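You operate a simulated robot arm through the tools that you are given. There is no shell and no other tool.

Carry out the task below with a simulated robot arm. There is one attempt and no reset: what you move stays moved.

TASK
Put the roll marked 20 in the steel dish and lock the till.
Fine: the coin rolls are in the till; the TILL key opens it; press it once, stand the roll upright, shut the drawer, then turn its key to the red mark. Set down upright: what you pick out.

It is judged by the outcome, as a careful person would: the job done as asked, and still so three seconds after it is handed in. It fails if anything else is knocked over, pushed out of place, dropped, spilled or broken.

THE ROBOT
A 7-joint arm with a two-finger gripper on a trunk, on a base that drives. Base frame: it is fixed to the floor where the robot stands at the start and does not move with it; the origin is under the middle of the robot, x ahead of it, y to its left, z up. Lengths are in cm, angles in degrees, forces in N, time in s.
With the tool pointing down near the work surface it reaches from about 28 to 78 cm from the robot's upright axis, wherever it stands. Its first joint turns from -166.0 to 166.0 degrees. Places, roughly: book key [-190, 330, 120]; card [-150, 375, 125]; clear key [-180, 340, 120]; coin roll [-150, 350, 100]; gears key [-180, 340, 120]; inside of the steel dish [-160, 370, 110]; lamp switch [-210, 430, 110]; monitor [-190, 380, 160]; monitor arm [-180, 360, 140]; monitor button [-170, 360, 140]; pay key [-190, 330, 120]; till drawer [-160, 360, 100]; till key [-180, 330, 120]; till key in its lock [-150, 390, 100]; true key [-190, 330, 120]; tube key [-180, 330, 120]; wax key [-190, 330, 120]. Payload 2.45 kg.
The tool frame sits at the grasp point between the pads (the TCP): z along the fingers, y along the line on which they close. The tips reach 2.7 cm beyond it. Largest opening 8 cm; the body of the gripper starts 5.4 cm behind the TCP.
Orientation is that of the tool frame in the base frame, as a unit quaternion [x, y, z, w]. With the fingers straight down and closing along the base's y, the tool's x points along the base's -x, its y along +y and its z along -z.

THE INTERFACE
- The arm moves only by the tool servo_tool. Its argument "steps" is a list that holds one entry, the list of rows, each a list of 7 numbers: the shift along the tool's x, y, z in cm, then the turn, a rotation vector about the tool's x, y, z in degrees, then the opening, from 0 (shut) to 1 (fully open). In form: [[[dx, dy, dz, wx, wy, wz, gripper], ...]]. A call has 1 to 20 rows; each row is the pose to reach, as a shift and turn from the pose commanded when the call began, along the tool's axes at that moment. A row lasts 0.2 s, in which the tool goes at most 5 cm and 8.6 degrees; a call with a longer step from one row to the next is refused whole, and so is a gripper value outside its range. A pose out of reach is approached as far as the arm can. The call stops where the force on the tool passes 60 N (or 10 N more than at its start, if that is more) or the arm is blocked; 0.2 s more then pass. The fingers move at their own pace (about 15.3 cm/s each) and stop on an object; they squeeze with about 37 N. The grip force told is the motor's: it shows also when the fingers shut on nothing. Time passes only in rows, and 0.2 s behind the last, so rows that repeat a pose let the fingers close. The reply holds the time, the measured pose of the TCP, the force on the tool along the base axes, the opening and the grip force, in the units named above and with some noise, with the torque about the TCP (base axes, N m) and any sound that the robot's microphone picked up, and new pictures: "show" is both (left out), scene, wrist or none.
- Cameras (640 x 400 px; columns grow to the right, rows downward): "scene" is now at [6.15, 13.03, 163.23]; the picture's right is [-0.12, -0.99, 0.00], its down [-0.65, 0.08, -0.76] and it looks along [0.75, -0.09, -0.65] (base axes); focal length 266 px, centre (320, 200). "wrist" rides on the gripper at [6.3, 1.2, -7.9] in the tool frame; the picture's right is [-0.19, 0.98, 0.00], its down [-0.72, -0.14, -0.68] and it looks along [-0.67, -0.13, 0.73] (tool axes); focal length 226 px, centre (320, 200). There is no depth. A picture from a camera that has moved, and an enlarged one, comes with that camera's place and axes in the base frame and with its lens.
- move_column(by): slides the trunk up (or, below 0, down) by that many cm; the arm and the scene camera ride with it, the base frame stays. It gives what a move gives, with no picture.
- base_move(legs): drives the robot by 1 to 6 legs, each [ahead, turn to the left] in cm and degrees, along the robot's own axes; the way and the turn of a leg run together, so that a leg with both is an arc; at most 150 cm and 180 degrees a leg. The arm and the cameras ride along, it lands a little off, and it stops where it bumps. It gives what a move gives, and a new picture of the scene camera.
- turn_head(pan, tilt): turns the head with the scene camera to pan (to the left, within 120 degrees either way) and tilt (down, from -29 to 69), counted from straight ahead of the robot. It gives what a move gives, and a new picture of the scene camera.
- zoom(camera, box): a new picture of the part [left, top, right, bottom] of that camera's present view, enlarged. No time passes.
- close_job(): hands the job in; it is judged then, once.

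Places have to be worked out from the pictures, the camera data and where the tool is seen. Open the gripper and draw the arm clear of the work before you hand the job in, unless the task says otherwise.

The tools are called after "Emit:" by a JSON object that holds its "name" and its "arguments". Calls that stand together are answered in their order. servo_tool: Moves the arm, as the interface text tells. Its arguments: {"type":"object","properties":{"steps":{"type":"array"},"show":{"type":"string","enum":["both","scene","wrist","none"]}},"required":["steps"]} The other tools are called the same way: move_column (by) slides the trunk up or down; base_move (legs) drives the base; turn_head (pan, tilt) turns the head that bears the scene camera; zoom (camera, box) takes an enlarged picture of a part of a camera's view; close_job () hands the job in.

At the start:

```text
clock: 0.0
ee_pos: [50.97, 5.48, 119.96]
ee_rot: [0.001, 1.0, 0.0, -0.001]
ft_force: [-0.9, -1.1, 0.0]
wrist_torque: [-0.02, 0.0, 0.02]
gripper_width: 8.0
gripper_force: 0.1
trunk travel left (down, up): [-25.0, 29.0]
robot x, y, heading: [0.11, -0.04, 0.2]
head pan, tilt: [-7.2, 40.7]
```

scene: 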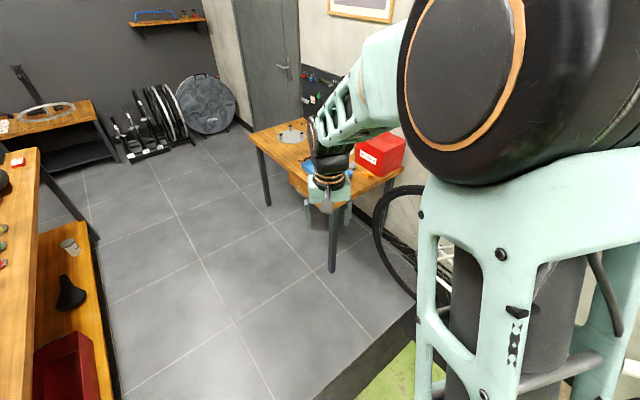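
wrist: 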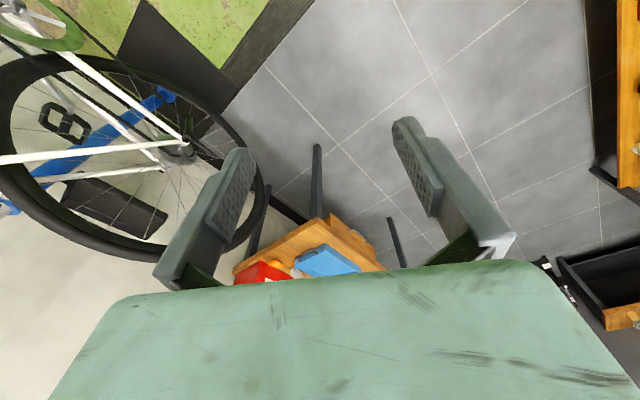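

The target spot is around [-160, 360], behind and to the left of me. I look that way with the head first.

Emit:
{"name": "turn_head", "arguments": {"pan": 115, "tilt": 15}}

Emit:
{"name": "turn_head", "arguments": {"pan": 60, "tilt": 35}}

```text
clock: 2.0
ee_pos: [50.99, 5.41, 119.86]
ee_rot: [0.0, 1.0, -0.001, 0.001]
ft_force: [-0.2, -0.4, 0.0]
wrist_torque: [0.01, -0.03, 0.01]
gripper_width: 7.99
gripper_force: 0.1
trunk travel left (down, up): [-25.0, 29.0]
robot x, y, heading: [0.38, 0.45, -0.2]
head pan, tilt: [115.0, 15.0]
camera scene: at [-6.17, 22.55, 167.29], right [0.91, 0.42, 0.0], down [0.11, -0.23, -0.97], along [-0.41, 0.88, -0.26], focal length 266 px, centre (320, 200)
```

scene: 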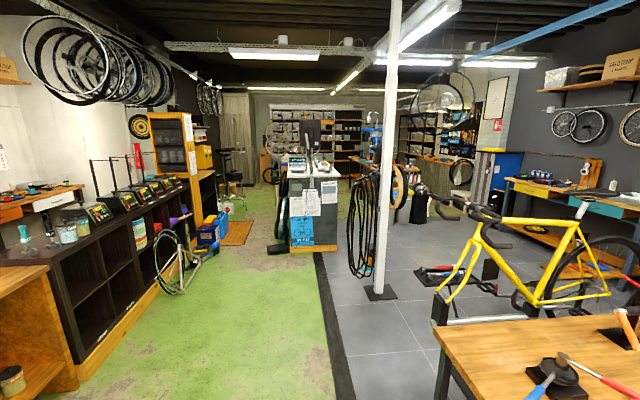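

```text
clock: 3.3
ee_pos: [50.85, 5.43, 119.78]
ee_rot: [0.0, 1.0, 0.0, -0.001]
ft_force: [0.1, -0.3, -0.5]
wrist_torque: [-0.02, 0.0, 0.02]
gripper_width: 8.0
gripper_force: 0.1
trunk travel left (down, up): [-25.0, 29.0]
robot x, y, heading: [-0.04, -0.06, 0.1]
head pan, tilt: [60.0, 35.0]
camera scene: at [2.17, 21.71, 164.09], right [0.87, -0.5, 0.0], down [-0.29, -0.5, -0.82], along [0.41, 0.71, -0.57], focal length 266 px, centre (320, 200)
```

scene: 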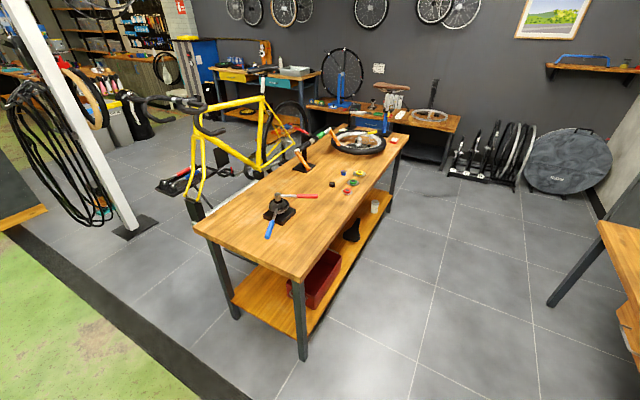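

The counter with the till sits straight along pan ~115. I look again and enlarge it, and also check what's around for the drive.

Emit:
{"name": "turn_head", "arguments": {"pan": 115, "tilt": 15}}

Emit:
{"name": "zoom", "arguments": {"camera": "scene", "box": [240, 100, 400, 260]}}

Emit:
{"name": "turn_head", "arguments": {"pan": 115, "tilt": 55}}

```text
clock: 4.5
ee_pos: [51.0, 5.39, 119.93]
ee_rot: [0.0, 1.0, -0.001, -0.001]
ft_force: [0.8, -0.3, -0.5]
wrist_torque: [0.01, 0.01, -0.03]
gripper_width: 8.03
gripper_force: 0.2
trunk travel left (down, up): [-25.0, 29.0]
robot x, y, heading: [0.51, -0.25, -0.1]
head pan, tilt: [115.0, 15.0]
camera scene: at [-6.17, 22.55, 167.29], right [0.91, 0.42, 0.0], down [0.11, -0.23, -0.97], along [-0.41, 0.88, -0.26], focal length 266 px, centre (320, 200)
```

scene: 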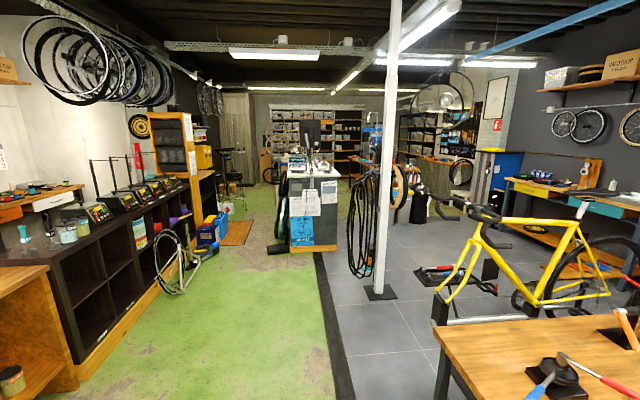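

```text
2.50 times, centred on (320, 180) of scene
camera zoom: at [-6.17, 22.55, 167.29], right [0.91, 0.42, 0.0], down [0.11, -0.23, -0.97], along [-0.41, 0.88, -0.26], focal length 665 px, centre (320, 250)
```

zoom: 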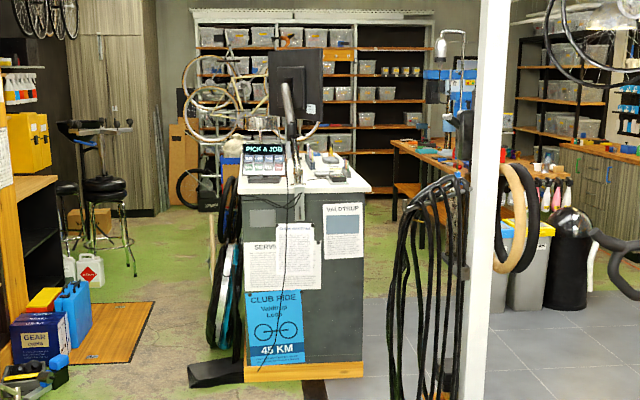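

```text
clock: 5.6
ee_pos: [50.95, 5.49, 119.89]
ee_rot: [0.0, 1.0, 0.0, -0.001]
ft_force: [0.6, -0.8, -0.5]
wrist_torque: [-0.02, -0.01, -0.02]
gripper_width: 8.0
gripper_force: 0.0
trunk travel left (down, up): [-25.0, 29.0]
robot x, y, heading: [0.19, 0.29, 0.5]
head pan, tilt: [115.0, 55.0]
camera scene: at [-5.28, 20.62, 161.28], right [0.91, 0.42, 0.0], down [0.35, -0.74, -0.57], along [-0.24, 0.52, -0.82], focal length 266 px, centre (320, 200)
```

scene: 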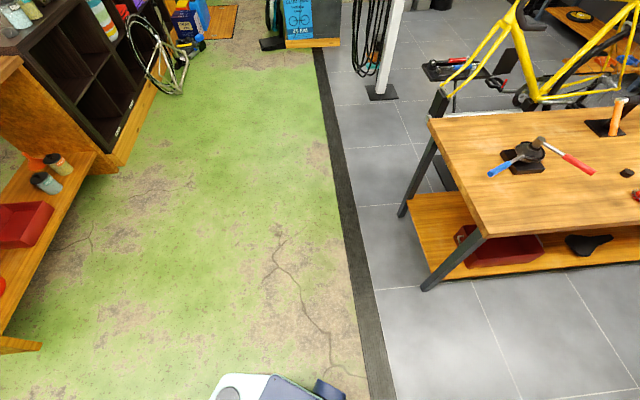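

The counter's near end runs roughly from (-193,325) to (-132,352), the post stands near (-52,272), and the path along heading ~119° is clear floor. I turn and drive part of the way, then look again.

Emit:
{"name": "base_move", "arguments": {"legs": [[0, 118], [130, 0]]}}

Emit:
{"name": "turn_head", "arguments": {"pan": 0, "tilt": 25}}

```text
clock: 17.1
ee_pos: [-87.37, 156.45, 119.8]
ee_rot: [0.854, -0.52, 0.0, 0.0]
ft_force: [-0.5, 0.7, 0.4]
wrist_torque: [-0.01, -0.01, 0.02]
gripper_width: 8.01
gripper_force: 0.2
trunk travel left (down, up): [-25.0, 29.0]
robot x, y, heading: [-59.12, 113.42, 117.3]
head pan, tilt: [115.0, 55.0]
camera scene: at [-75.41, 99.91, 161.27], right [-0.79, 0.61, 0.0], down [0.5, 0.65, -0.57], along [-0.35, -0.45, -0.82], focal length 266 px, centre (320, 200)
```

scene: 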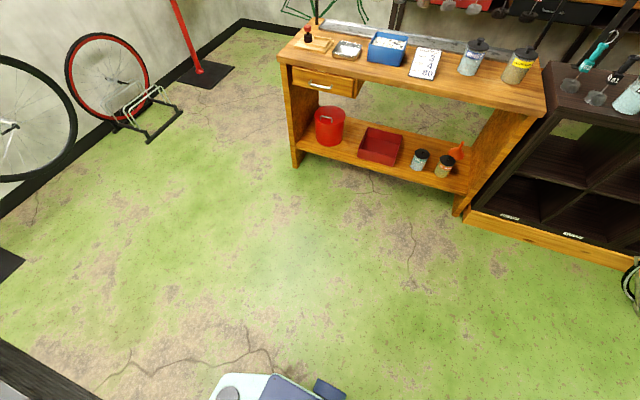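

```text
clock: 19.0
ee_pos: [-87.32, 156.43, 119.82]
ee_rot: [0.854, -0.521, 0.0, 0.001]
ft_force: [0.0, 0.2, -1.1]
wrist_torque: [0.0, -0.01, -0.03]
gripper_width: 8.02
gripper_force: 0.0
trunk travel left (down, up): [-25.0, 29.0]
robot x, y, heading: [-59.01, 113.75, 117.3]
head pan, tilt: [0.0, 25.0]
camera scene: at [-75.21, 113.78, 165.67], right [0.89, 0.46, 0.0], down [0.19, -0.38, -0.91], along [-0.42, 0.81, -0.42], focal length 266 px, centre (320, 200)
```

scene: 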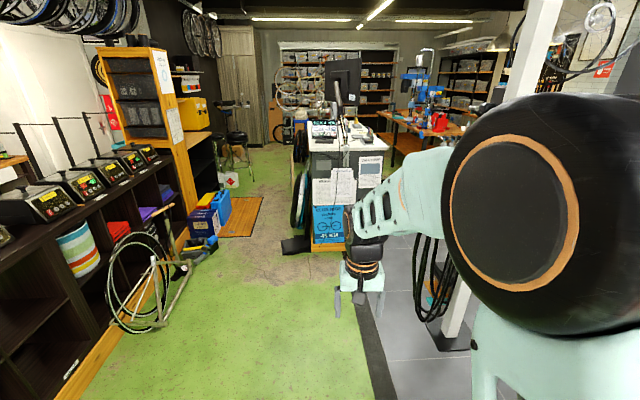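

Counter is ahead. I enlarge it to see its layout.

Emit:
{"name": "zoom", "arguments": {"camera": "scene", "box": [270, 80, 430, 180]}}

```text
4.00 times, centred on (350, 130) of scene
camera zoom: at [-75.21, 113.78, 165.67], right [0.89, 0.46, 0.0], down [0.19, -0.38, -0.91], along [-0.42, 0.81, -0.42], focal length 1065 px, centre (200, 480)
```

zoom: 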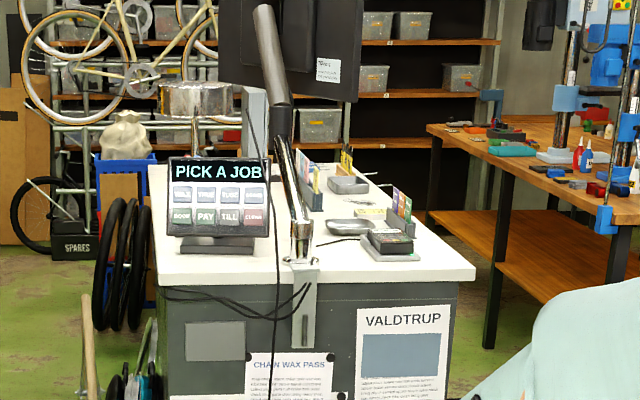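

The keypad ("PICK A JOB": …BOOK PAY TILL CLEAR) is at about (-185,335,120), facing me, with the monitor arm clamp right of it. I drive up to about 80 cm short of it.

Emit:
{"name": "base_move", "arguments": {"legs": [[0, 3.6], [80, 0], [82, -5]]}}

Emit:
{"name": "turn_head", "arguments": {"pan": 0, "tilt": 35}}

Emit:
{"name": "zoom", "arguments": {"camera": "scene", "box": [160, 60, 480, 260]}}

```text
clock: 27.8
ee_pos: [-169.1, 298.81, 119.89]
ee_rot: [0.852, -0.523, 0.0, 0.0]
ft_force: [-0.1, 1.2, -0.4]
wrist_torque: [0.0, 0.01, 0.0]
gripper_width: 8.03
gripper_force: 0.0
trunk travel left (down, up): [-25.0, 29.0]
robot x, y, heading: [-141.62, 256.17, 116.6]
head pan, tilt: [0.0, 25.0]
camera scene: at [-157.2, 256.13, 165.66], right [0.89, 0.45, 0.0], down [0.19, -0.38, -0.91], along [-0.41, 0.81, -0.42], focal length 266 px, centre (320, 200)
```

scene: 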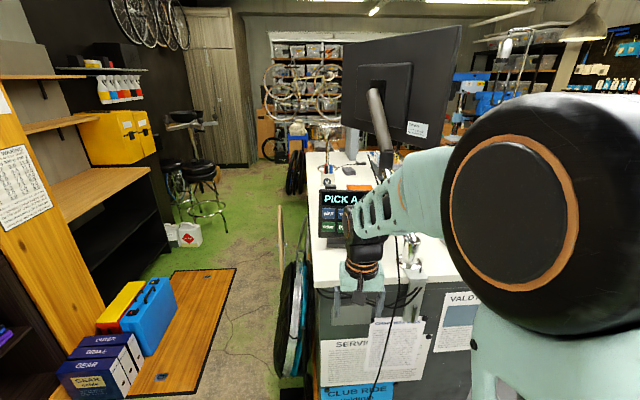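

```text
clock: 28.5
ee_pos: [-169.03, 298.89, 119.86]
ee_rot: [0.852, -0.523, 0.0, 0.0]
ft_force: [0.1, 0.2, -0.6]
wrist_torque: [0.02, 0.01, 0.02]
gripper_width: 8.01
gripper_force: 0.1
trunk travel left (down, up): [-25.0, 29.0]
robot x, y, heading: [-141.29, 255.9, 117.1]
head pan, tilt: [0.0, 35.0]
camera scene: at [-157.0, 255.74, 164.09], right [0.89, 0.45, 0.0], down [0.26, -0.51, -0.82], along [-0.37, 0.73, -0.57], focal length 266 px, centre (320, 200)
```

scene: 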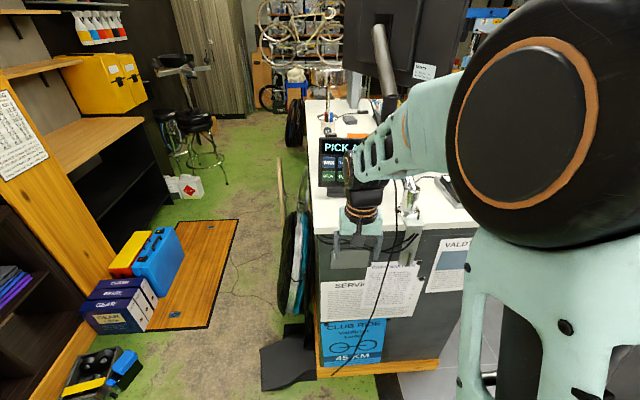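

```text
2.00 times, centred on (320, 160) of scene
camera zoom: at [-157.0, 255.74, 164.09], right [0.89, 0.45, 0.0], down [0.26, -0.51, -0.82], along [-0.37, 0.73, -0.57], focal length 532 px, centre (320, 280)
```

zoom: 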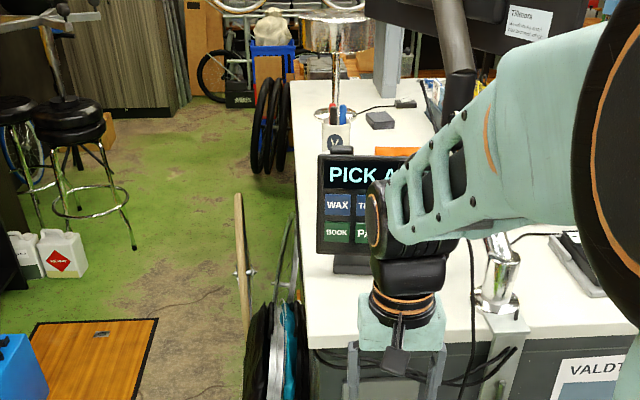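

The forearm hides the keypad. I slide the tool to the robot's right, away from the counter, to clear the scene view.

Emit:
{"name": "servo_tool", "arguments": {"steps": [[[2, -4, 0, 0, 0, 0, 0], [4, -8, 0, 0, 0, 0, 0], [6, -12, 0, 0, 0, 0, 0], [8, -16, 0, 0, 0, 0, 0], [9, -20, 0, 0, 0, 0, 0], [10, -24, 0, 0, 0, 0, 0]]]}}

Emit:
{"name": "zoom", "arguments": {"camera": "scene", "box": [240, 60, 480, 210]}}

```text
clock: 29.9
ee_pos: [-143.2, 301.04, 119.62]
ee_rot: [0.853, -0.522, 0.001, 0.0]
ft_force: [-0.4, -0.4, -0.5]
wrist_torque: [-0.01, 0.04, 0.01]
gripper_width: 0.0
gripper_force: 29.6
trunk travel left (down, up): [-25.0, 29.0]
robot x, y, heading: [-140.97, 255.54, 117.1]
head pan, tilt: [0.0, 35.0]
camera scene: at [-156.92, 255.77, 164.1], right [0.89, 0.45, 0.0], down [0.26, -0.51, -0.82], along [-0.37, 0.73, -0.57], focal length 266 px, centre (320, 200)
camera wrist: at [-141.34, 294.66, 127.64], right [-0.96, -0.27, 0.0], down [-0.2, 0.7, 0.68], along [-0.19, 0.65, -0.73], focal length 226 px, centre (320, 200)
```

scene: 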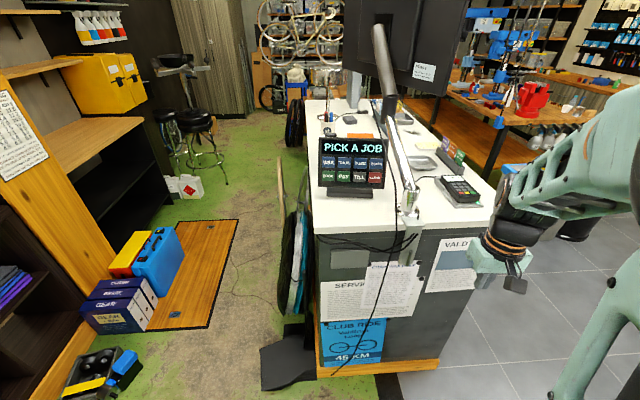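
wrist: 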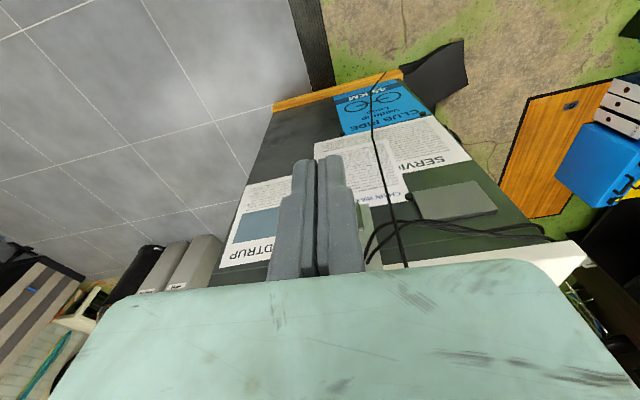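

```text
2.67 times, centred on (360, 135) of scene
camera zoom: at [-156.92, 255.77, 164.1], right [0.89, 0.45, 0.0], down [0.26, -0.51, -0.82], along [-0.37, 0.73, -0.57], focal length 710 px, centre (213, 373)
```

zoom: 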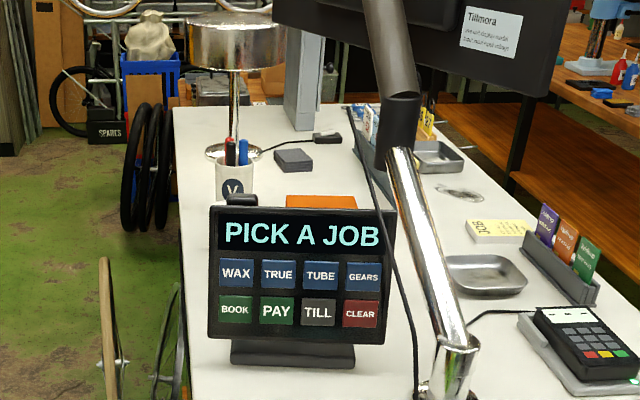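

The TILL key triangulates to about (-180, 330, 120), on the panel facing me. I pitch the closed gripper to point forward/30° down and line it up behind the key, still ~25 cm short.

Emit:
{"name": "servo_tool", "arguments": {"steps": [[[-1, 3, -2, 0, -8.5, 0, 0], [-2, 6, -4, 0, -17, 0, 0], [-4, 9, -5.7, 0, -25.5, 0, 0], [-6, 12, -5.7, 0, -34, 0, 0], [-8, 15, -5.7, 0, -42.5, 0, 0], [-10, 17.5, -5.7, 0, -51, 0, 0], [-12, 19.5, -5.7, 0, -59.5, 0, 0], [-15, 19.5, -5.7, 0, -60, 0, 0]]]}}

Emit:
{"name": "zoom", "arguments": {"camera": "scene", "box": [240, 60, 480, 210]}}

```text
clock: 31.9
ee_pos: [-163.83, 306.02, 124.54]
ee_rot: [0.813, -0.35, -0.367, -0.288]
ft_force: [-0.5, -0.1, -0.2]
wrist_torque: [-0.01, -0.01, -0.02]
gripper_width: 0.0
gripper_force: 29.8
out of reach, approached as far as the arm can: row 6, 7
trunk travel left (down, up): [-25.0, 29.0]
robot x, y, heading: [-141.24, 256.3, 117.0]
head pan, tilt: [0.0, 35.0]
stopped in row 8: the arm was blocked; the commanded pose is now the measured one
camera scene: at [-157.09, 255.75, 164.09], right [0.89, 0.45, 0.0], down [0.26, -0.51, -0.82], along [-0.37, 0.73, -0.57], focal length 266 px, centre (320, 200)
camera wrist: at [-158.58, 297.29, 123.57], right [-0.86, -0.51, -0.05], down [0.03, -0.15, 0.99], along [-0.51, 0.85, 0.15], focal length 226 px, centre (320, 200)
```

scene: 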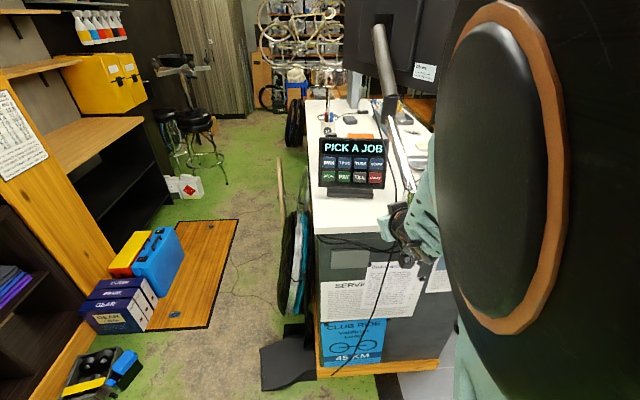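
wrist: 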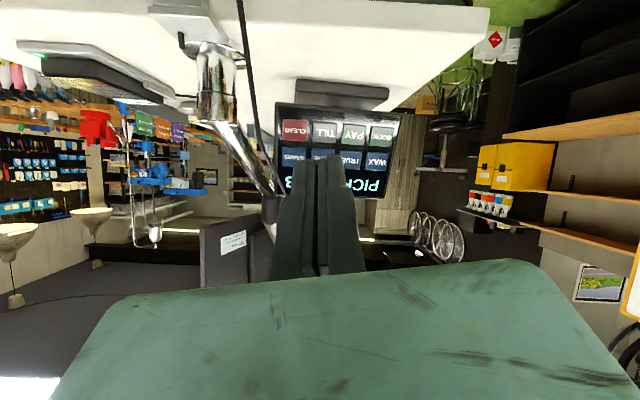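

```text
2.67 times, centred on (360, 135) of scene
camera zoom: at [-157.09, 255.75, 164.09], right [0.89, 0.45, 0.0], down [0.26, -0.51, -0.82], along [-0.37, 0.73, -0.57], focal length 710 px, centre (213, 373)
```

zoom: 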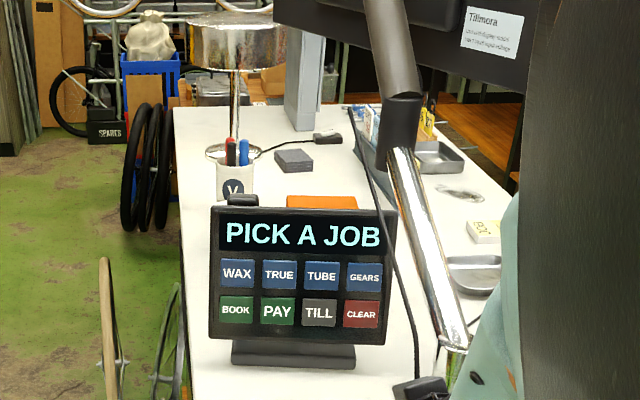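

The wrist had been too close in for that pitch; reaching out eases it. I go on toward a point 6 cm short of the TILL key, straightening the roll on the way.

Emit:
{"name": "servo_tool", "arguments": {"steps": [[[-2.4, 0, 3.6, 0, 0, 0, 0], [-4.9, -0.1, 7.1, 0.4, -1, 4, 0], [-7.3, -0.1, 10.7, 0.9, -2, 8, 0], [-9.8, -0.2, 14.2, 1.3, -3, 12, 0], [-12.2, -0.2, 17.8, 1.8, -4.2, 15.6, 0], [-12.2, -0.2, 17.8, 1.8, -4.2, 15.6, 0]]]}}

Emit:
{"name": "zoom", "arguments": {"camera": "scene", "box": [240, 60, 480, 210]}}

Emit:
{"name": "zoom", "arguments": {"camera": "wrist", "box": [160, 60, 480, 260]}}

```text
clock: 33.3
ee_pos: [-176.99, 323.56, 124.22]
ee_rot: [0.739, -0.451, -0.428, -0.259]
ft_force: [0.0, 0.1, -0.2]
wrist_torque: [0.01, -0.02, -0.02]
gripper_width: 0.0
gripper_force: 29.6
trunk travel left (down, up): [-25.0, 29.0]
robot x, y, heading: [-141.34, 255.72, 117.0]
head pan, tilt: [0.0, 35.0]
camera scene: at [-157.04, 255.74, 164.09], right [0.89, 0.45, 0.0], down [0.26, -0.51, -0.82], along [-0.37, 0.73, -0.57], focal length 266 px, centre (320, 200)
camera wrist: at [-173.5, 314.01, 122.69], right [-0.92, -0.36, 0.17], down [0.23, -0.14, 0.96], along [-0.33, 0.92, 0.21], focal length 226 px, centre (320, 200)
```

scene: 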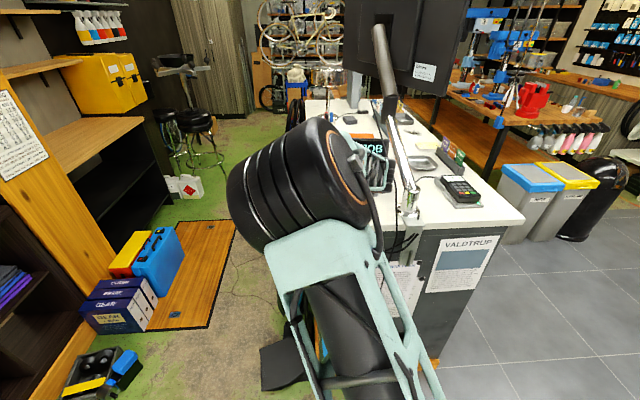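
wrist: 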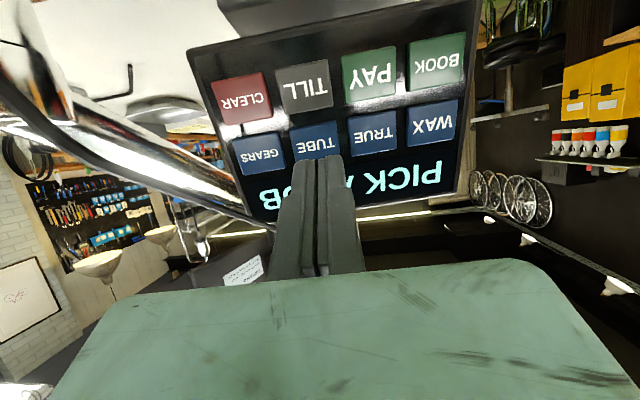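

```text
2.67 times, centred on (360, 135) of scene
camera zoom: at [-157.04, 255.74, 164.09], right [0.89, 0.45, 0.0], down [0.26, -0.51, -0.82], along [-0.37, 0.73, -0.57], focal length 710 px, centre (213, 373)
```

zoom: 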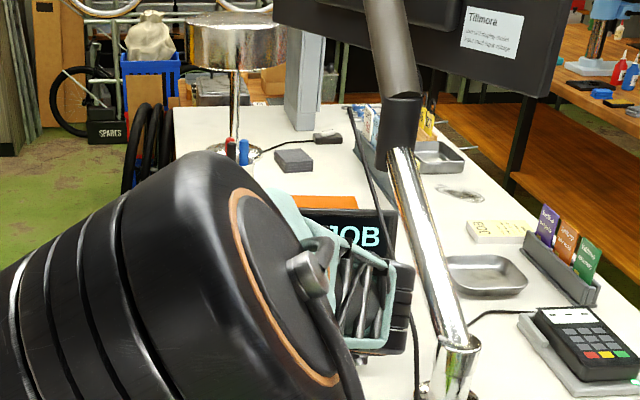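

```text
2.00 times, centred on (320, 160) of wrist
camera zoom: at [-173.5, 314.01, 122.69], right [-0.92, -0.36, 0.17], down [0.23, -0.14, 0.96], along [-0.33, 0.92, 0.21], focal length 452 px, centre (320, 280)
```

zoom: 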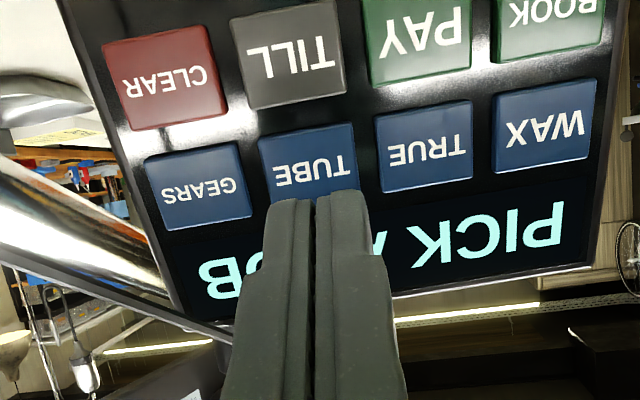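

The tip is lined up about 9 cm from the panel, a bit left of TILL. I advance 4 cm shifting 1 cm right and re-check in the wrist view.

Emit:
{"name": "servo_tool", "arguments": {"steps": [[[0.2, -0.6, 2, 0, 0, 0, 0], [0.4, -1.0, 4, 0, 0, 0, 0], [0.4, -1.0, 4, 0, 0, 0, 0]]], "show": "wrist"}}

Emit:
{"name": "zoom", "arguments": {"camera": "wrist", "box": [160, 20, 480, 220]}}

```text
clock: 34.1
ee_pos: [-177.67, 326.76, 121.93]
ee_rot: [0.739, -0.451, -0.427, -0.26]
ft_force: [0.3, 0.6, -0.2]
wrist_torque: [-0.02, -0.01, 0.0]
gripper_width: 0.0
gripper_force: 30.4
trunk travel left (down, up): [-25.0, 29.0]
robot x, y, heading: [-141.27, 255.75, 117.0]
head pan, tilt: [0.0, 35.0]
camera wrist: at [-174.09, 317.29, 120.42], right [-0.92, -0.36, 0.17], down [0.23, -0.14, 0.96], along [-0.33, 0.92, 0.21], focal length 226 px, centre (320, 200)
```

wrist: 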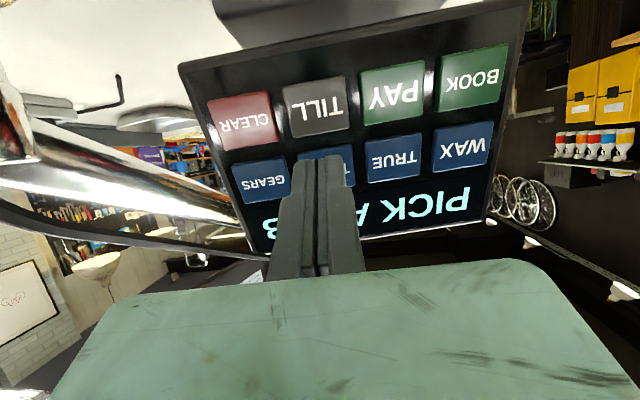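

```text
2.00 times, centred on (320, 120) of wrist
camera zoom: at [-174.09, 317.29, 120.42], right [-0.92, -0.36, 0.17], down [0.23, -0.14, 0.96], along [-0.33, 0.92, 0.21], focal length 452 px, centre (320, 360)
```

zoom: 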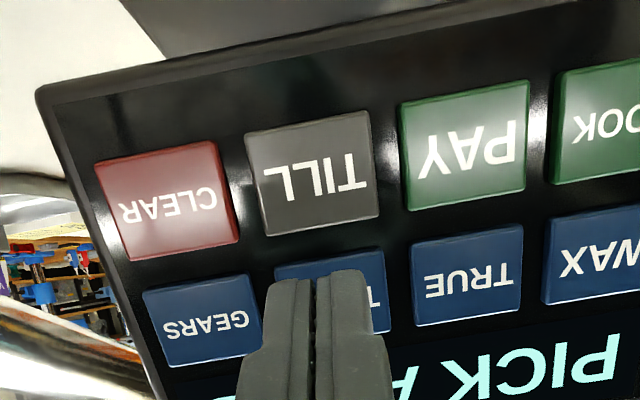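

Key centre estimated at about (-180.3, 332.2, 117.5), ~4.8 cm ahead of the tip and 0.7 cm lower. I approach close and then press in small steps.

Emit:
{"name": "servo_tool", "arguments": {"steps": [[[0.7, -0.1, 1.5, 0, 0, 0, 0], [0.7, -0.1, 3, 0, 0, 0, 0], [0.7, -0.1, 3.5, 0, 0, 0, 0]]], "show": "wrist"}}

Emit:
{"name": "zoom", "arguments": {"camera": "wrist", "box": [160, 20, 480, 220]}}

```text
clock: 34.9
ee_pos: [-178.52, 329.27, 119.52]
ee_rot: [0.739, -0.451, -0.427, -0.26]
ft_force: [-0.3, -0.8, -0.3]
wrist_torque: [-0.01, 0.01, 0.01]
gripper_width: 0.0
gripper_force: 29.6
trunk travel left (down, up): [-25.0, 29.0]
robot x, y, heading: [-141.28, 256.0, 117.0]
head pan, tilt: [0.0, 35.0]
camera wrist: at [-174.94, 319.7, 117.94], right [-0.92, -0.36, 0.17], down [0.23, -0.14, 0.96], along [-0.33, 0.92, 0.21], focal length 226 px, centre (320, 200)
```

wrist: 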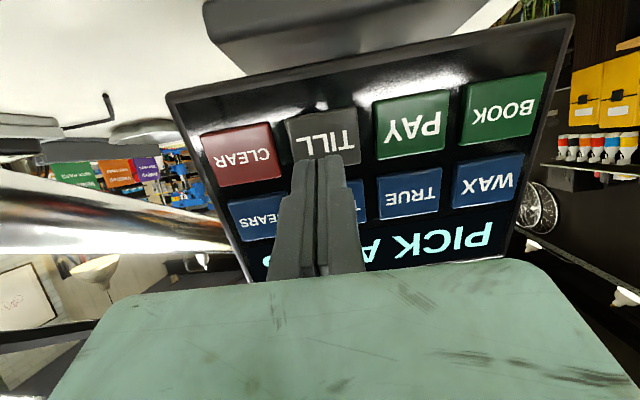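

```text
2.00 times, centred on (320, 120) of wrist
camera zoom: at [-174.94, 319.7, 117.94], right [-0.92, -0.36, 0.17], down [0.23, -0.14, 0.96], along [-0.33, 0.92, 0.21], focal length 452 px, centre (320, 360)
```

zoom: 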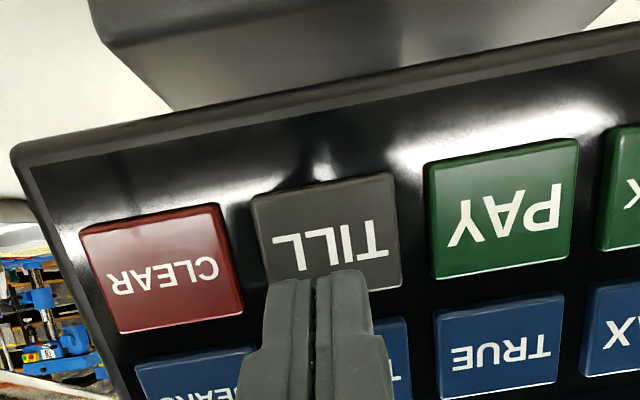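

Tip now covers the lower edge of TILL; about 2 cm more to contact. I creep in.

Emit:
{"name": "servo_tool", "arguments": {"steps": [[[0.2, 0.3, 0.8, 0, 0, 0, 0], [0.2, 0.3, 1.3, 0, 0, 0, 0], [0.2, 0.3, 1.6, 0, 0, 0, 0]]], "show": "wrist"}}

Emit:
{"name": "zoom", "arguments": {"camera": "wrist", "box": [160, 20, 480, 220]}}

```text
clock: 35.7
ee_pos: [-179.46, 330.24, 118.63]
ee_rot: [0.739, -0.451, -0.427, -0.259]
ft_force: [0.6, -0.5, -0.1]
wrist_torque: [-0.03, 0.01, 0.0]
gripper_width: 0.04
gripper_force: 30.0
trunk travel left (down, up): [-25.0, 29.0]
robot x, y, heading: [-141.08, 255.72, 116.9]
head pan, tilt: [0.0, 35.0]
camera wrist: at [-175.81, 320.7, 117.02], right [-0.92, -0.36, 0.17], down [0.23, -0.14, 0.96], along [-0.33, 0.92, 0.21], focal length 226 px, centre (320, 200)
```

wrist: 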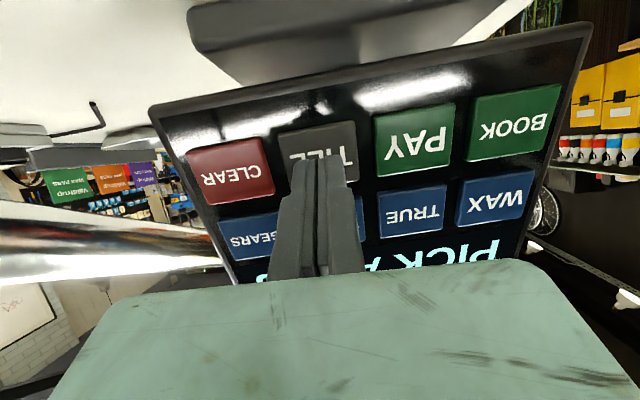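

```text
2.00 times, centred on (320, 120) of wrist
camera zoom: at [-175.81, 320.7, 117.02], right [-0.92, -0.36, 0.17], down [0.23, -0.14, 0.96], along [-0.33, 0.92, 0.21], focal length 452 px, centre (320, 360)
```

zoom: 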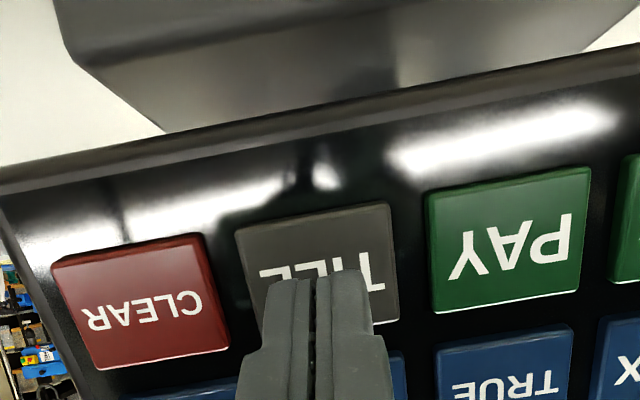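

Close now, over the lower half of TILL. I continue in 0.25 cm steps.

Emit:
{"name": "servo_tool", "arguments": {"steps": [[[0, 0, 0.25, 0, 0, 0, 0], [0, 0, 0.5, 0, 0, 0, 0], [0, 0, 0.75, 0, 0, 0, 0]]], "show": "wrist"}}

```text
clock: 36.5
ee_pos: [-179.63, 330.79, 118.14]
ee_rot: [0.74, -0.451, -0.427, -0.258]
ft_force: [0.1, 0.4, 0.5]
wrist_torque: [0.03, 0.05, 0.0]
gripper_width: 0.0
gripper_force: 30.1
trunk travel left (down, up): [-25.0, 29.0]
robot x, y, heading: [-141.14, 256.0, 116.6]
head pan, tilt: [0.0, 35.0]
camera wrist: at [-176.15, 321.25, 116.57], right [-0.92, -0.36, 0.17], down [0.23, -0.14, 0.96], along [-0.33, 0.92, 0.21], focal length 226 px, centre (320, 200)
```

wrist: 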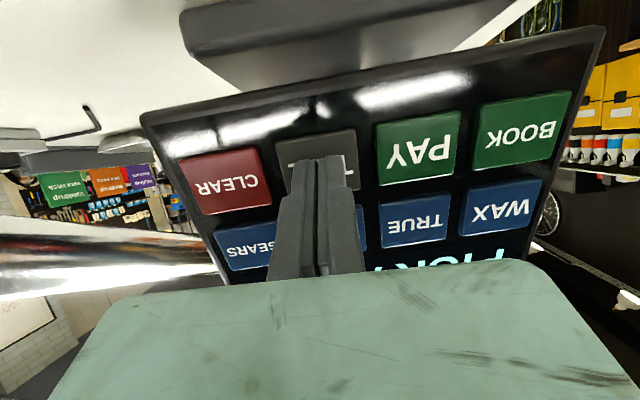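

Still no contact; tip is centred on the key. I keep creeping.

Emit:
{"name": "servo_tool", "arguments": {"steps": [[[0, 0, 0.25, 0, 0, 0, 0], [0, 0, 0.5, 0, 0, 0, 0], [0, 0, 0.75, 0, 0, 0, 0]]], "show": "wrist"}}

```text
clock: 37.3
ee_pos: [-180.04, 331.33, 117.73]
ee_rot: [0.739, -0.451, -0.428, -0.26]
ft_force: [1.0, -0.5, -0.4]
wrist_torque: [0.0, -0.03, 0.02]
gripper_width: 0.0
gripper_force: 29.5
trunk travel left (down, up): [-25.0, 29.0]
robot x, y, heading: [-141.23, 256.04, 116.8]
head pan, tilt: [0.0, 35.0]
camera wrist: at [-176.44, 321.83, 116.27], right [-0.92, -0.36, 0.17], down [0.23, -0.14, 0.96], along [-0.33, 0.92, 0.21], focal length 226 px, centre (320, 200)
```

wrist: 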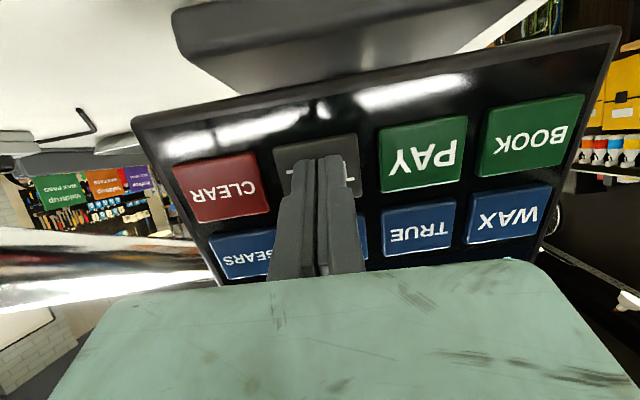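

No force yet. Another small advance, a little more horizontal so the tip stays on the key's centre.

Emit:
{"name": "servo_tool", "arguments": {"steps": [[[-0.1, -0.05, 0.25, 0, 0, 0, 0], [-0.2, -0.1, 0.5, 0, 0, 0, 0], [-0.3, -0.1, 0.75, 0, 0, 0, 0], [-0.4, -0.1, 1.0, 0, 0, 0, 0]]]}}

```text
clock: 38.3
ee_pos: [-180.2, 332.12, 117.56]
ee_rot: [0.739, -0.451, -0.428, -0.26]
ft_force: [5.2, -10.5, -0.8]
wrist_torque: [-0.03, 0.0, -0.07]
gripper_width: 0.63
gripper_force: 29.5
trunk travel left (down, up): [-25.0, 29.0]
robot x, y, heading: [-141.15, 256.01, 117.1]
head pan, tilt: [0.0, 35.0]
heard: click
camera scene: at [-156.95, 255.6, 164.1], right [0.89, 0.45, 0.0], down [0.26, -0.51, -0.82], along [-0.37, 0.73, -0.57], focal length 266 px, centre (320, 200)
camera wrist: at [-176.74, 322.65, 116.06], right [-0.92, -0.36, 0.17], down [0.23, -0.14, 0.96], along [-0.33, 0.92, 0.21], focal length 226 px, centre (320, 200)
```

scene: 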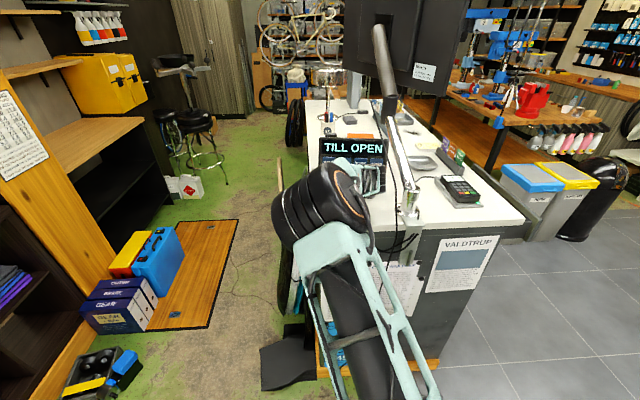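
wrist: 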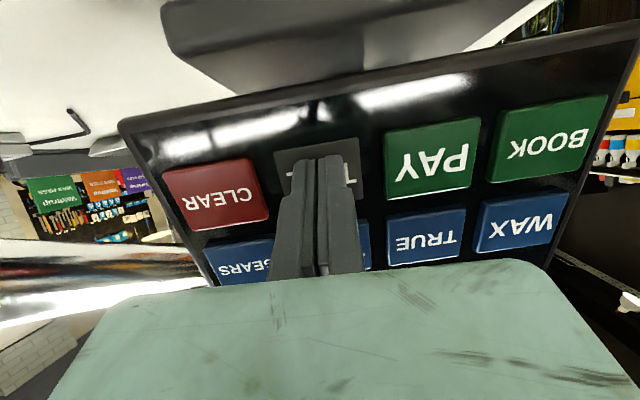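

A click, and the panel reads "TILL OPEN": the press registered. I back straight off the key.

Emit:
{"name": "servo_tool", "arguments": {"steps": [[[0, 0, -3, 0, 0, 0, 0], [0, 0, -7, 0, 0, 0, 0], [0, 0, -11, 0, 0, 0, 0], [2, 0, -15, 0, 0, 0, 0], [4, 0, -19, 0, 0, 0, 0]]]}}

Emit:
{"name": "zoom", "arguments": {"camera": "scene", "box": [280, 60, 560, 260]}}

```text
clock: 39.5
ee_pos: [-171.97, 315.64, 123.45]
ee_rot: [0.739, -0.451, -0.428, -0.26]
ft_force: [-0.4, -0.7, 0.6]
wrist_torque: [-0.02, -0.01, 0.0]
gripper_width: 0.01
gripper_force: 30.0
trunk travel left (down, up): [-25.0, 29.0]
robot x, y, heading: [-141.05, 256.13, 116.8]
head pan, tilt: [0.0, 35.0]
camera scene: at [-157.01, 255.67, 164.1], right [0.89, 0.45, 0.0], down [0.26, -0.51, -0.82], along [-0.37, 0.73, -0.57], focal length 266 px, centre (320, 200)
camera wrist: at [-168.52, 306.04, 121.89], right [-0.92, -0.36, 0.17], down [0.23, -0.14, 0.96], along [-0.33, 0.92, 0.21], focal length 226 px, centre (320, 200)
```

scene: 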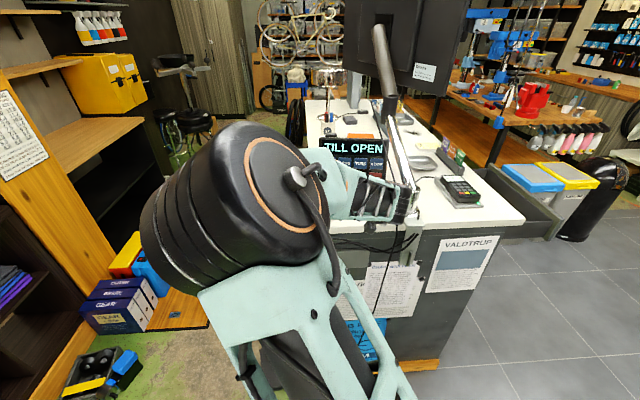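
wrist: 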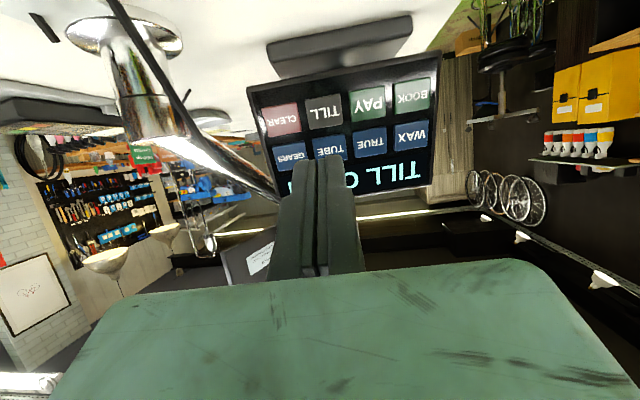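

```text
2.00 times, centred on (420, 160) of scene
camera zoom: at [-157.01, 255.67, 164.1], right [0.89, 0.45, 0.0], down [0.26, -0.51, -0.82], along [-0.37, 0.73, -0.57], focal length 532 px, centre (120, 280)
```

zoom: 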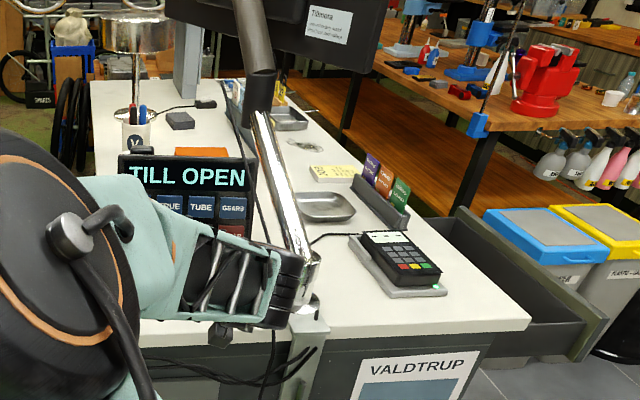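

The drawer popped out about 20 cm on the counter's right side (front panel roughly from (-112,363) to (-136,401)). I bring the tool back to pointing down while drawing back, then raise the trunk before driving round to that side.

Emit:
{"name": "servo_tool", "arguments": {"steps": [[[0, 0, -1, 0, 8.5, 0, 0], [0, 0, -2, 0, 17, 0, 0], [1, 0, -3, 0, 25.5, 0, 0], [2, 0, -4, 0, 34, 0, 0], [3, 0, -5, 0, 42.5, 0, 0], [4, 0, -6.5, 0, 51, 0, 0], [5, 0, -8.66, 0, 59.5, 0, 0], [5, 0, -8.66, 0, 60, 0, 0]]], "show": "scene"}}

Emit:
{"name": "move_column", "arguments": {"by": 20}}

Emit:
{"name": "base_move", "arguments": {"legs": [[-5, 0], [0, -67], [98, 0]]}}

```text
clock: 41.3
ee_pos: [-167.36, 307.11, 123.61]
ee_rot: [0.854, -0.521, 0.0, 0.002]
ft_force: [0.1, -0.8, -0.2]
wrist_torque: [0.02, -0.01, 0.04]
gripper_width: 0.0
gripper_force: 30.2
trunk travel left (down, up): [-25.0, 29.0]
robot x, y, heading: [-140.99, 255.63, 116.9]
head pan, tilt: [0.0, 35.0]
camera scene: at [-157.02, 255.77, 164.09], right [0.89, 0.45, 0.0], down [0.26, -0.51, -0.82], along [-0.37, 0.73, -0.57], focal length 266 px, centre (320, 200)
```

scene: 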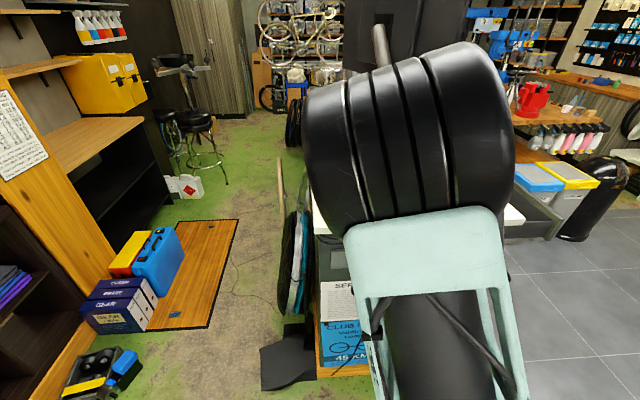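

```text
clock: 43.5
ee_pos: [-167.31, 307.07, 143.53]
ee_rot: [0.854, -0.52, 0.0, 0.001]
ft_force: [0.1, -0.2, 0.9]
wrist_torque: [-0.01, -0.01, 0.01]
gripper_width: 0.0
gripper_force: 30.2
trunk travel left (down, up): [-45.0, 9.0]
robot x, y, heading: [-141.22, 255.72, 117.2]
head pan, tilt: [0.0, 35.0]
```

```text
clock: 52.2
ee_pos: [-39.03, 372.01, 143.61]
ee_rot: [-0.431, 0.902, 0.001, 0.0]
ft_force: [0.0, 0.1, 0.5]
wrist_torque: [-0.02, -0.06, -0.01]
gripper_width: 0.01
gripper_force: 29.8
trunk travel left (down, up): [-45.0, 9.0]
robot x, y, heading: [-75.42, 327.42, 50.7]
head pan, tilt: [0.0, 35.0]
camera scene: at [-82.01, 341.73, 184.09], right [0.77, -0.63, 0.0], down [-0.36, -0.44, -0.82], along [0.52, 0.63, -0.57], focal length 266 px, centre (320, 200)
```

scene: 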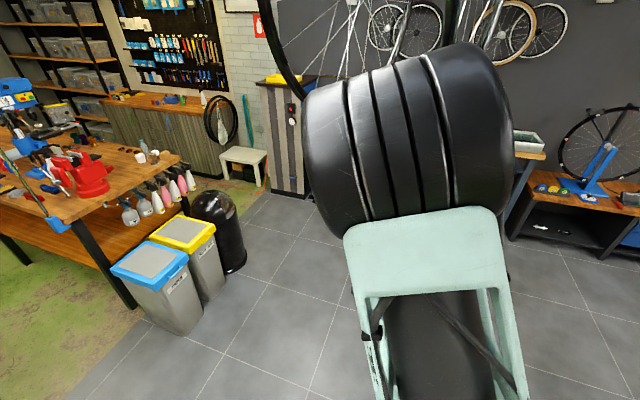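

At (-75,327). I pan the head left to look into the open drawer from here.

Emit:
{"name": "turn_head", "arguments": {"pan": 90, "tilt": 50}}

Emit:
{"name": "zoom", "arguments": {"camera": "scene", "box": [160, 50, 480, 250]}}

```text
clock: 53.9
ee_pos: [-38.98, 371.91, 143.59]
ee_rot: [-0.431, 0.902, 0.0, -0.002]
ft_force: [0.8, 1.0, -0.8]
wrist_torque: [0.01, 0.02, -0.02]
gripper_width: 0.01
gripper_force: 30.0
trunk travel left (down, up): [-45.0, 9.0]
robot x, y, heading: [-75.46, 327.63, 50.5]
head pan, tilt: [90.0, 50.0]
camera scene: at [-93.58, 339.75, 181.92], right [0.63, 0.77, 0.0], down [0.59, -0.49, -0.64], along [-0.5, 0.41, -0.77], focal length 266 px, centre (320, 200)
```

scene: 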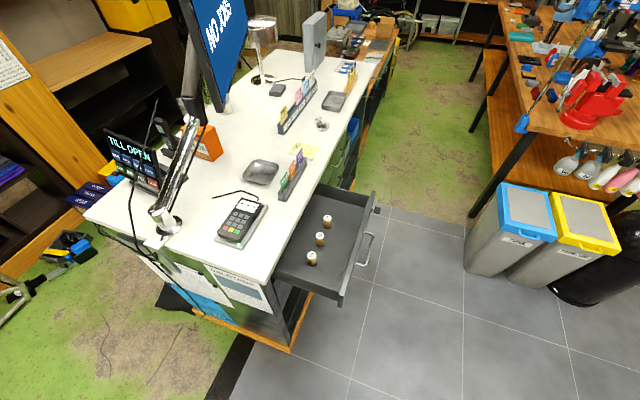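

```text
2.00 times, centred on (320, 150) of scene
camera zoom: at [-93.58, 339.75, 181.92], right [0.63, 0.77, 0.0], down [0.59, -0.49, -0.64], along [-0.5, 0.41, -0.77], focal length 532 px, centre (320, 300)
```

zoom: 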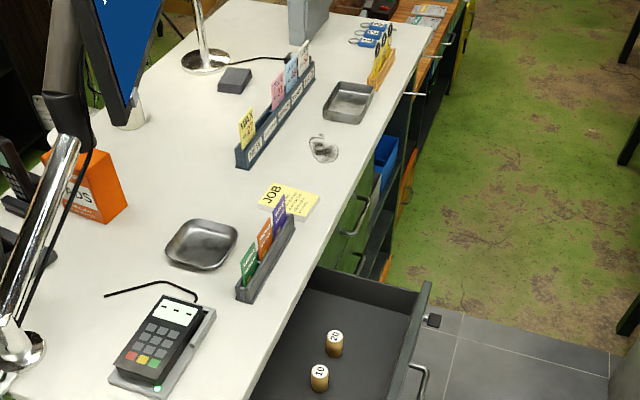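

The drawer holds three upright rolls with numbered tops. I enlarge them and the lock.

Emit:
{"name": "zoom", "arguments": {"camera": "scene", "box": [260, 180, 420, 300]}}

Emit:
{"name": "zoom", "arguments": {"camera": "scene", "box": [350, 190, 390, 215]}}

Emit:
{"name": "zoom", "arguments": {"camera": "scene", "box": [230, 120, 350, 200]}}

```text
3.33 times, centred on (340, 240) of scene
camera zoom: at [-93.58, 339.75, 181.92], right [0.63, 0.77, 0.0], down [0.59, -0.49, -0.64], along [-0.5, 0.41, -0.77], focal length 887 px, centre (253, 67)
```

zoom: 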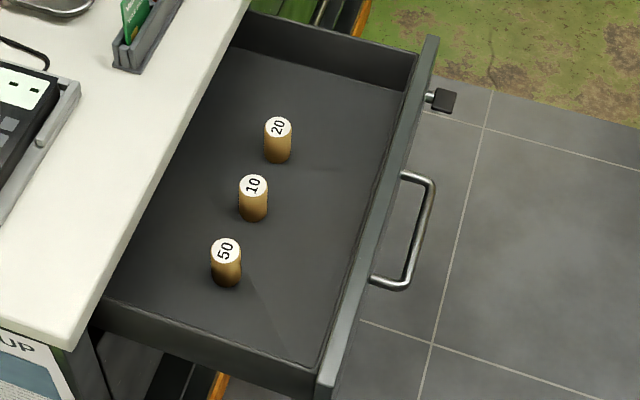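

```text
16.00 times, centred on (370, 202) of scene
camera zoom: at [-93.58, 339.75, 181.92], right [0.63, 0.77, 0.0], down [0.59, -0.49, -0.64], along [-0.5, 0.41, -0.77], focal length 4258 px, centre (-480, 160)
```

zoom: 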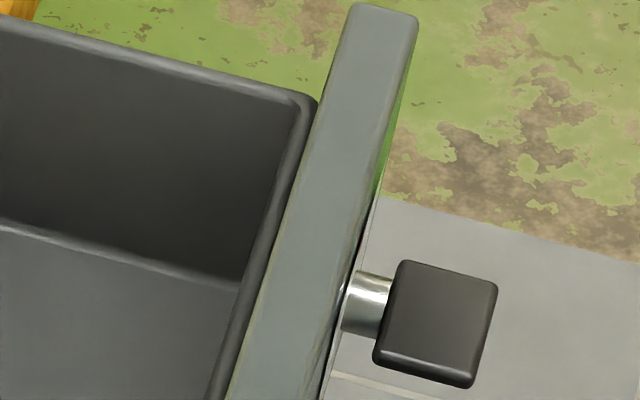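

```text
5.00 times, centred on (290, 160) of scene
camera zoom: at [-93.58, 339.75, 181.92], right [0.63, 0.77, 0.0], down [0.59, -0.49, -0.64], along [-0.5, 0.41, -0.77], focal length 1331 px, centre (470, 400)
```

zoom: 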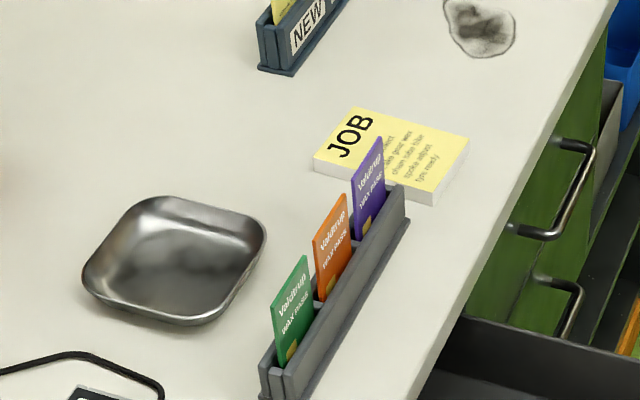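

Rolls 20, 10, 50 stand in the drawer; 20 is farthest along, at about (-138,380), dish at about (-167,370), key on the drawer front's far end at about (-130,397). The counter runs at about 120°, so I drive to the drawer side, staying wide of the open drawer, and face heading ~210°.

Emit:
{"name": "base_move", "arguments": {"legs": [[0, 38], [94, 0], [0, 121.5]]}}

Emit:
{"name": "turn_head", "arguments": {"pan": 0, "tilt": 40}}

```text
clock: 55.0
ee_pos: [-43.42, 375.19, 143.43]
ee_rot: [-0.474, 0.881, 0.001, 0.0]
ft_force: [0.8, -0.6, 0.0]
wrist_torque: [-0.01, 0.02, 0.02]
gripper_width: 0.0
gripper_force: 30.2
trunk travel left (down, up): [-45.0, 9.0]
robot x, y, heading: [-75.6, 327.14, 55.9]
head pan, tilt: [90.0, 50.0]
stopped in leg 1: the robot was blocked; the commanded pose is now the measured one
camera scene: at [-94.5, 338.05, 181.93], right [0.56, 0.83, 0.0], down [0.63, -0.43, -0.64], along [-0.53, 0.36, -0.77], focal length 266 px, centre (320, 200)
```

scene: 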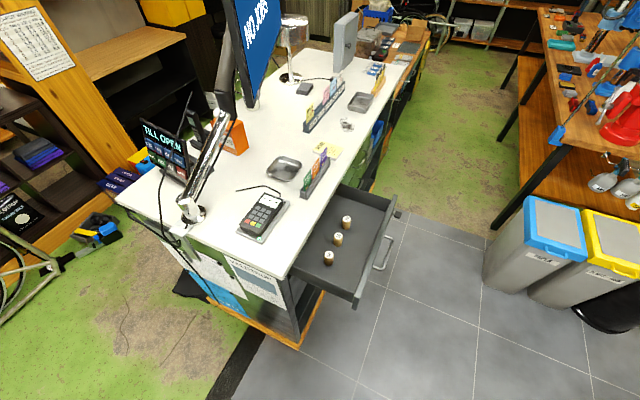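

```text
clock: 56.6
ee_pos: [-43.43, 375.27, 143.48]
ee_rot: [-0.475, 0.88, 0.001, -0.001]
ft_force: [-0.4, -0.1, -0.3]
wrist_torque: [0.03, -0.02, -0.01]
gripper_width: 0.01
gripper_force: 30.1
trunk travel left (down, up): [-45.0, 9.0]
robot x, y, heading: [-75.35, 327.42, 55.8]
head pan, tilt: [0.0, 40.0]
camera scene: at [-83.49, 340.77, 183.33], right [0.83, -0.56, 0.0], down [-0.36, -0.53, -0.77], along [0.43, 0.63, -0.64], focal length 266 px, centre (320, 200)
```

scene: 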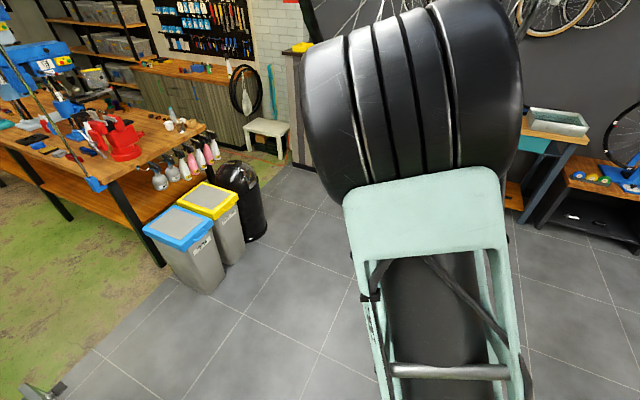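

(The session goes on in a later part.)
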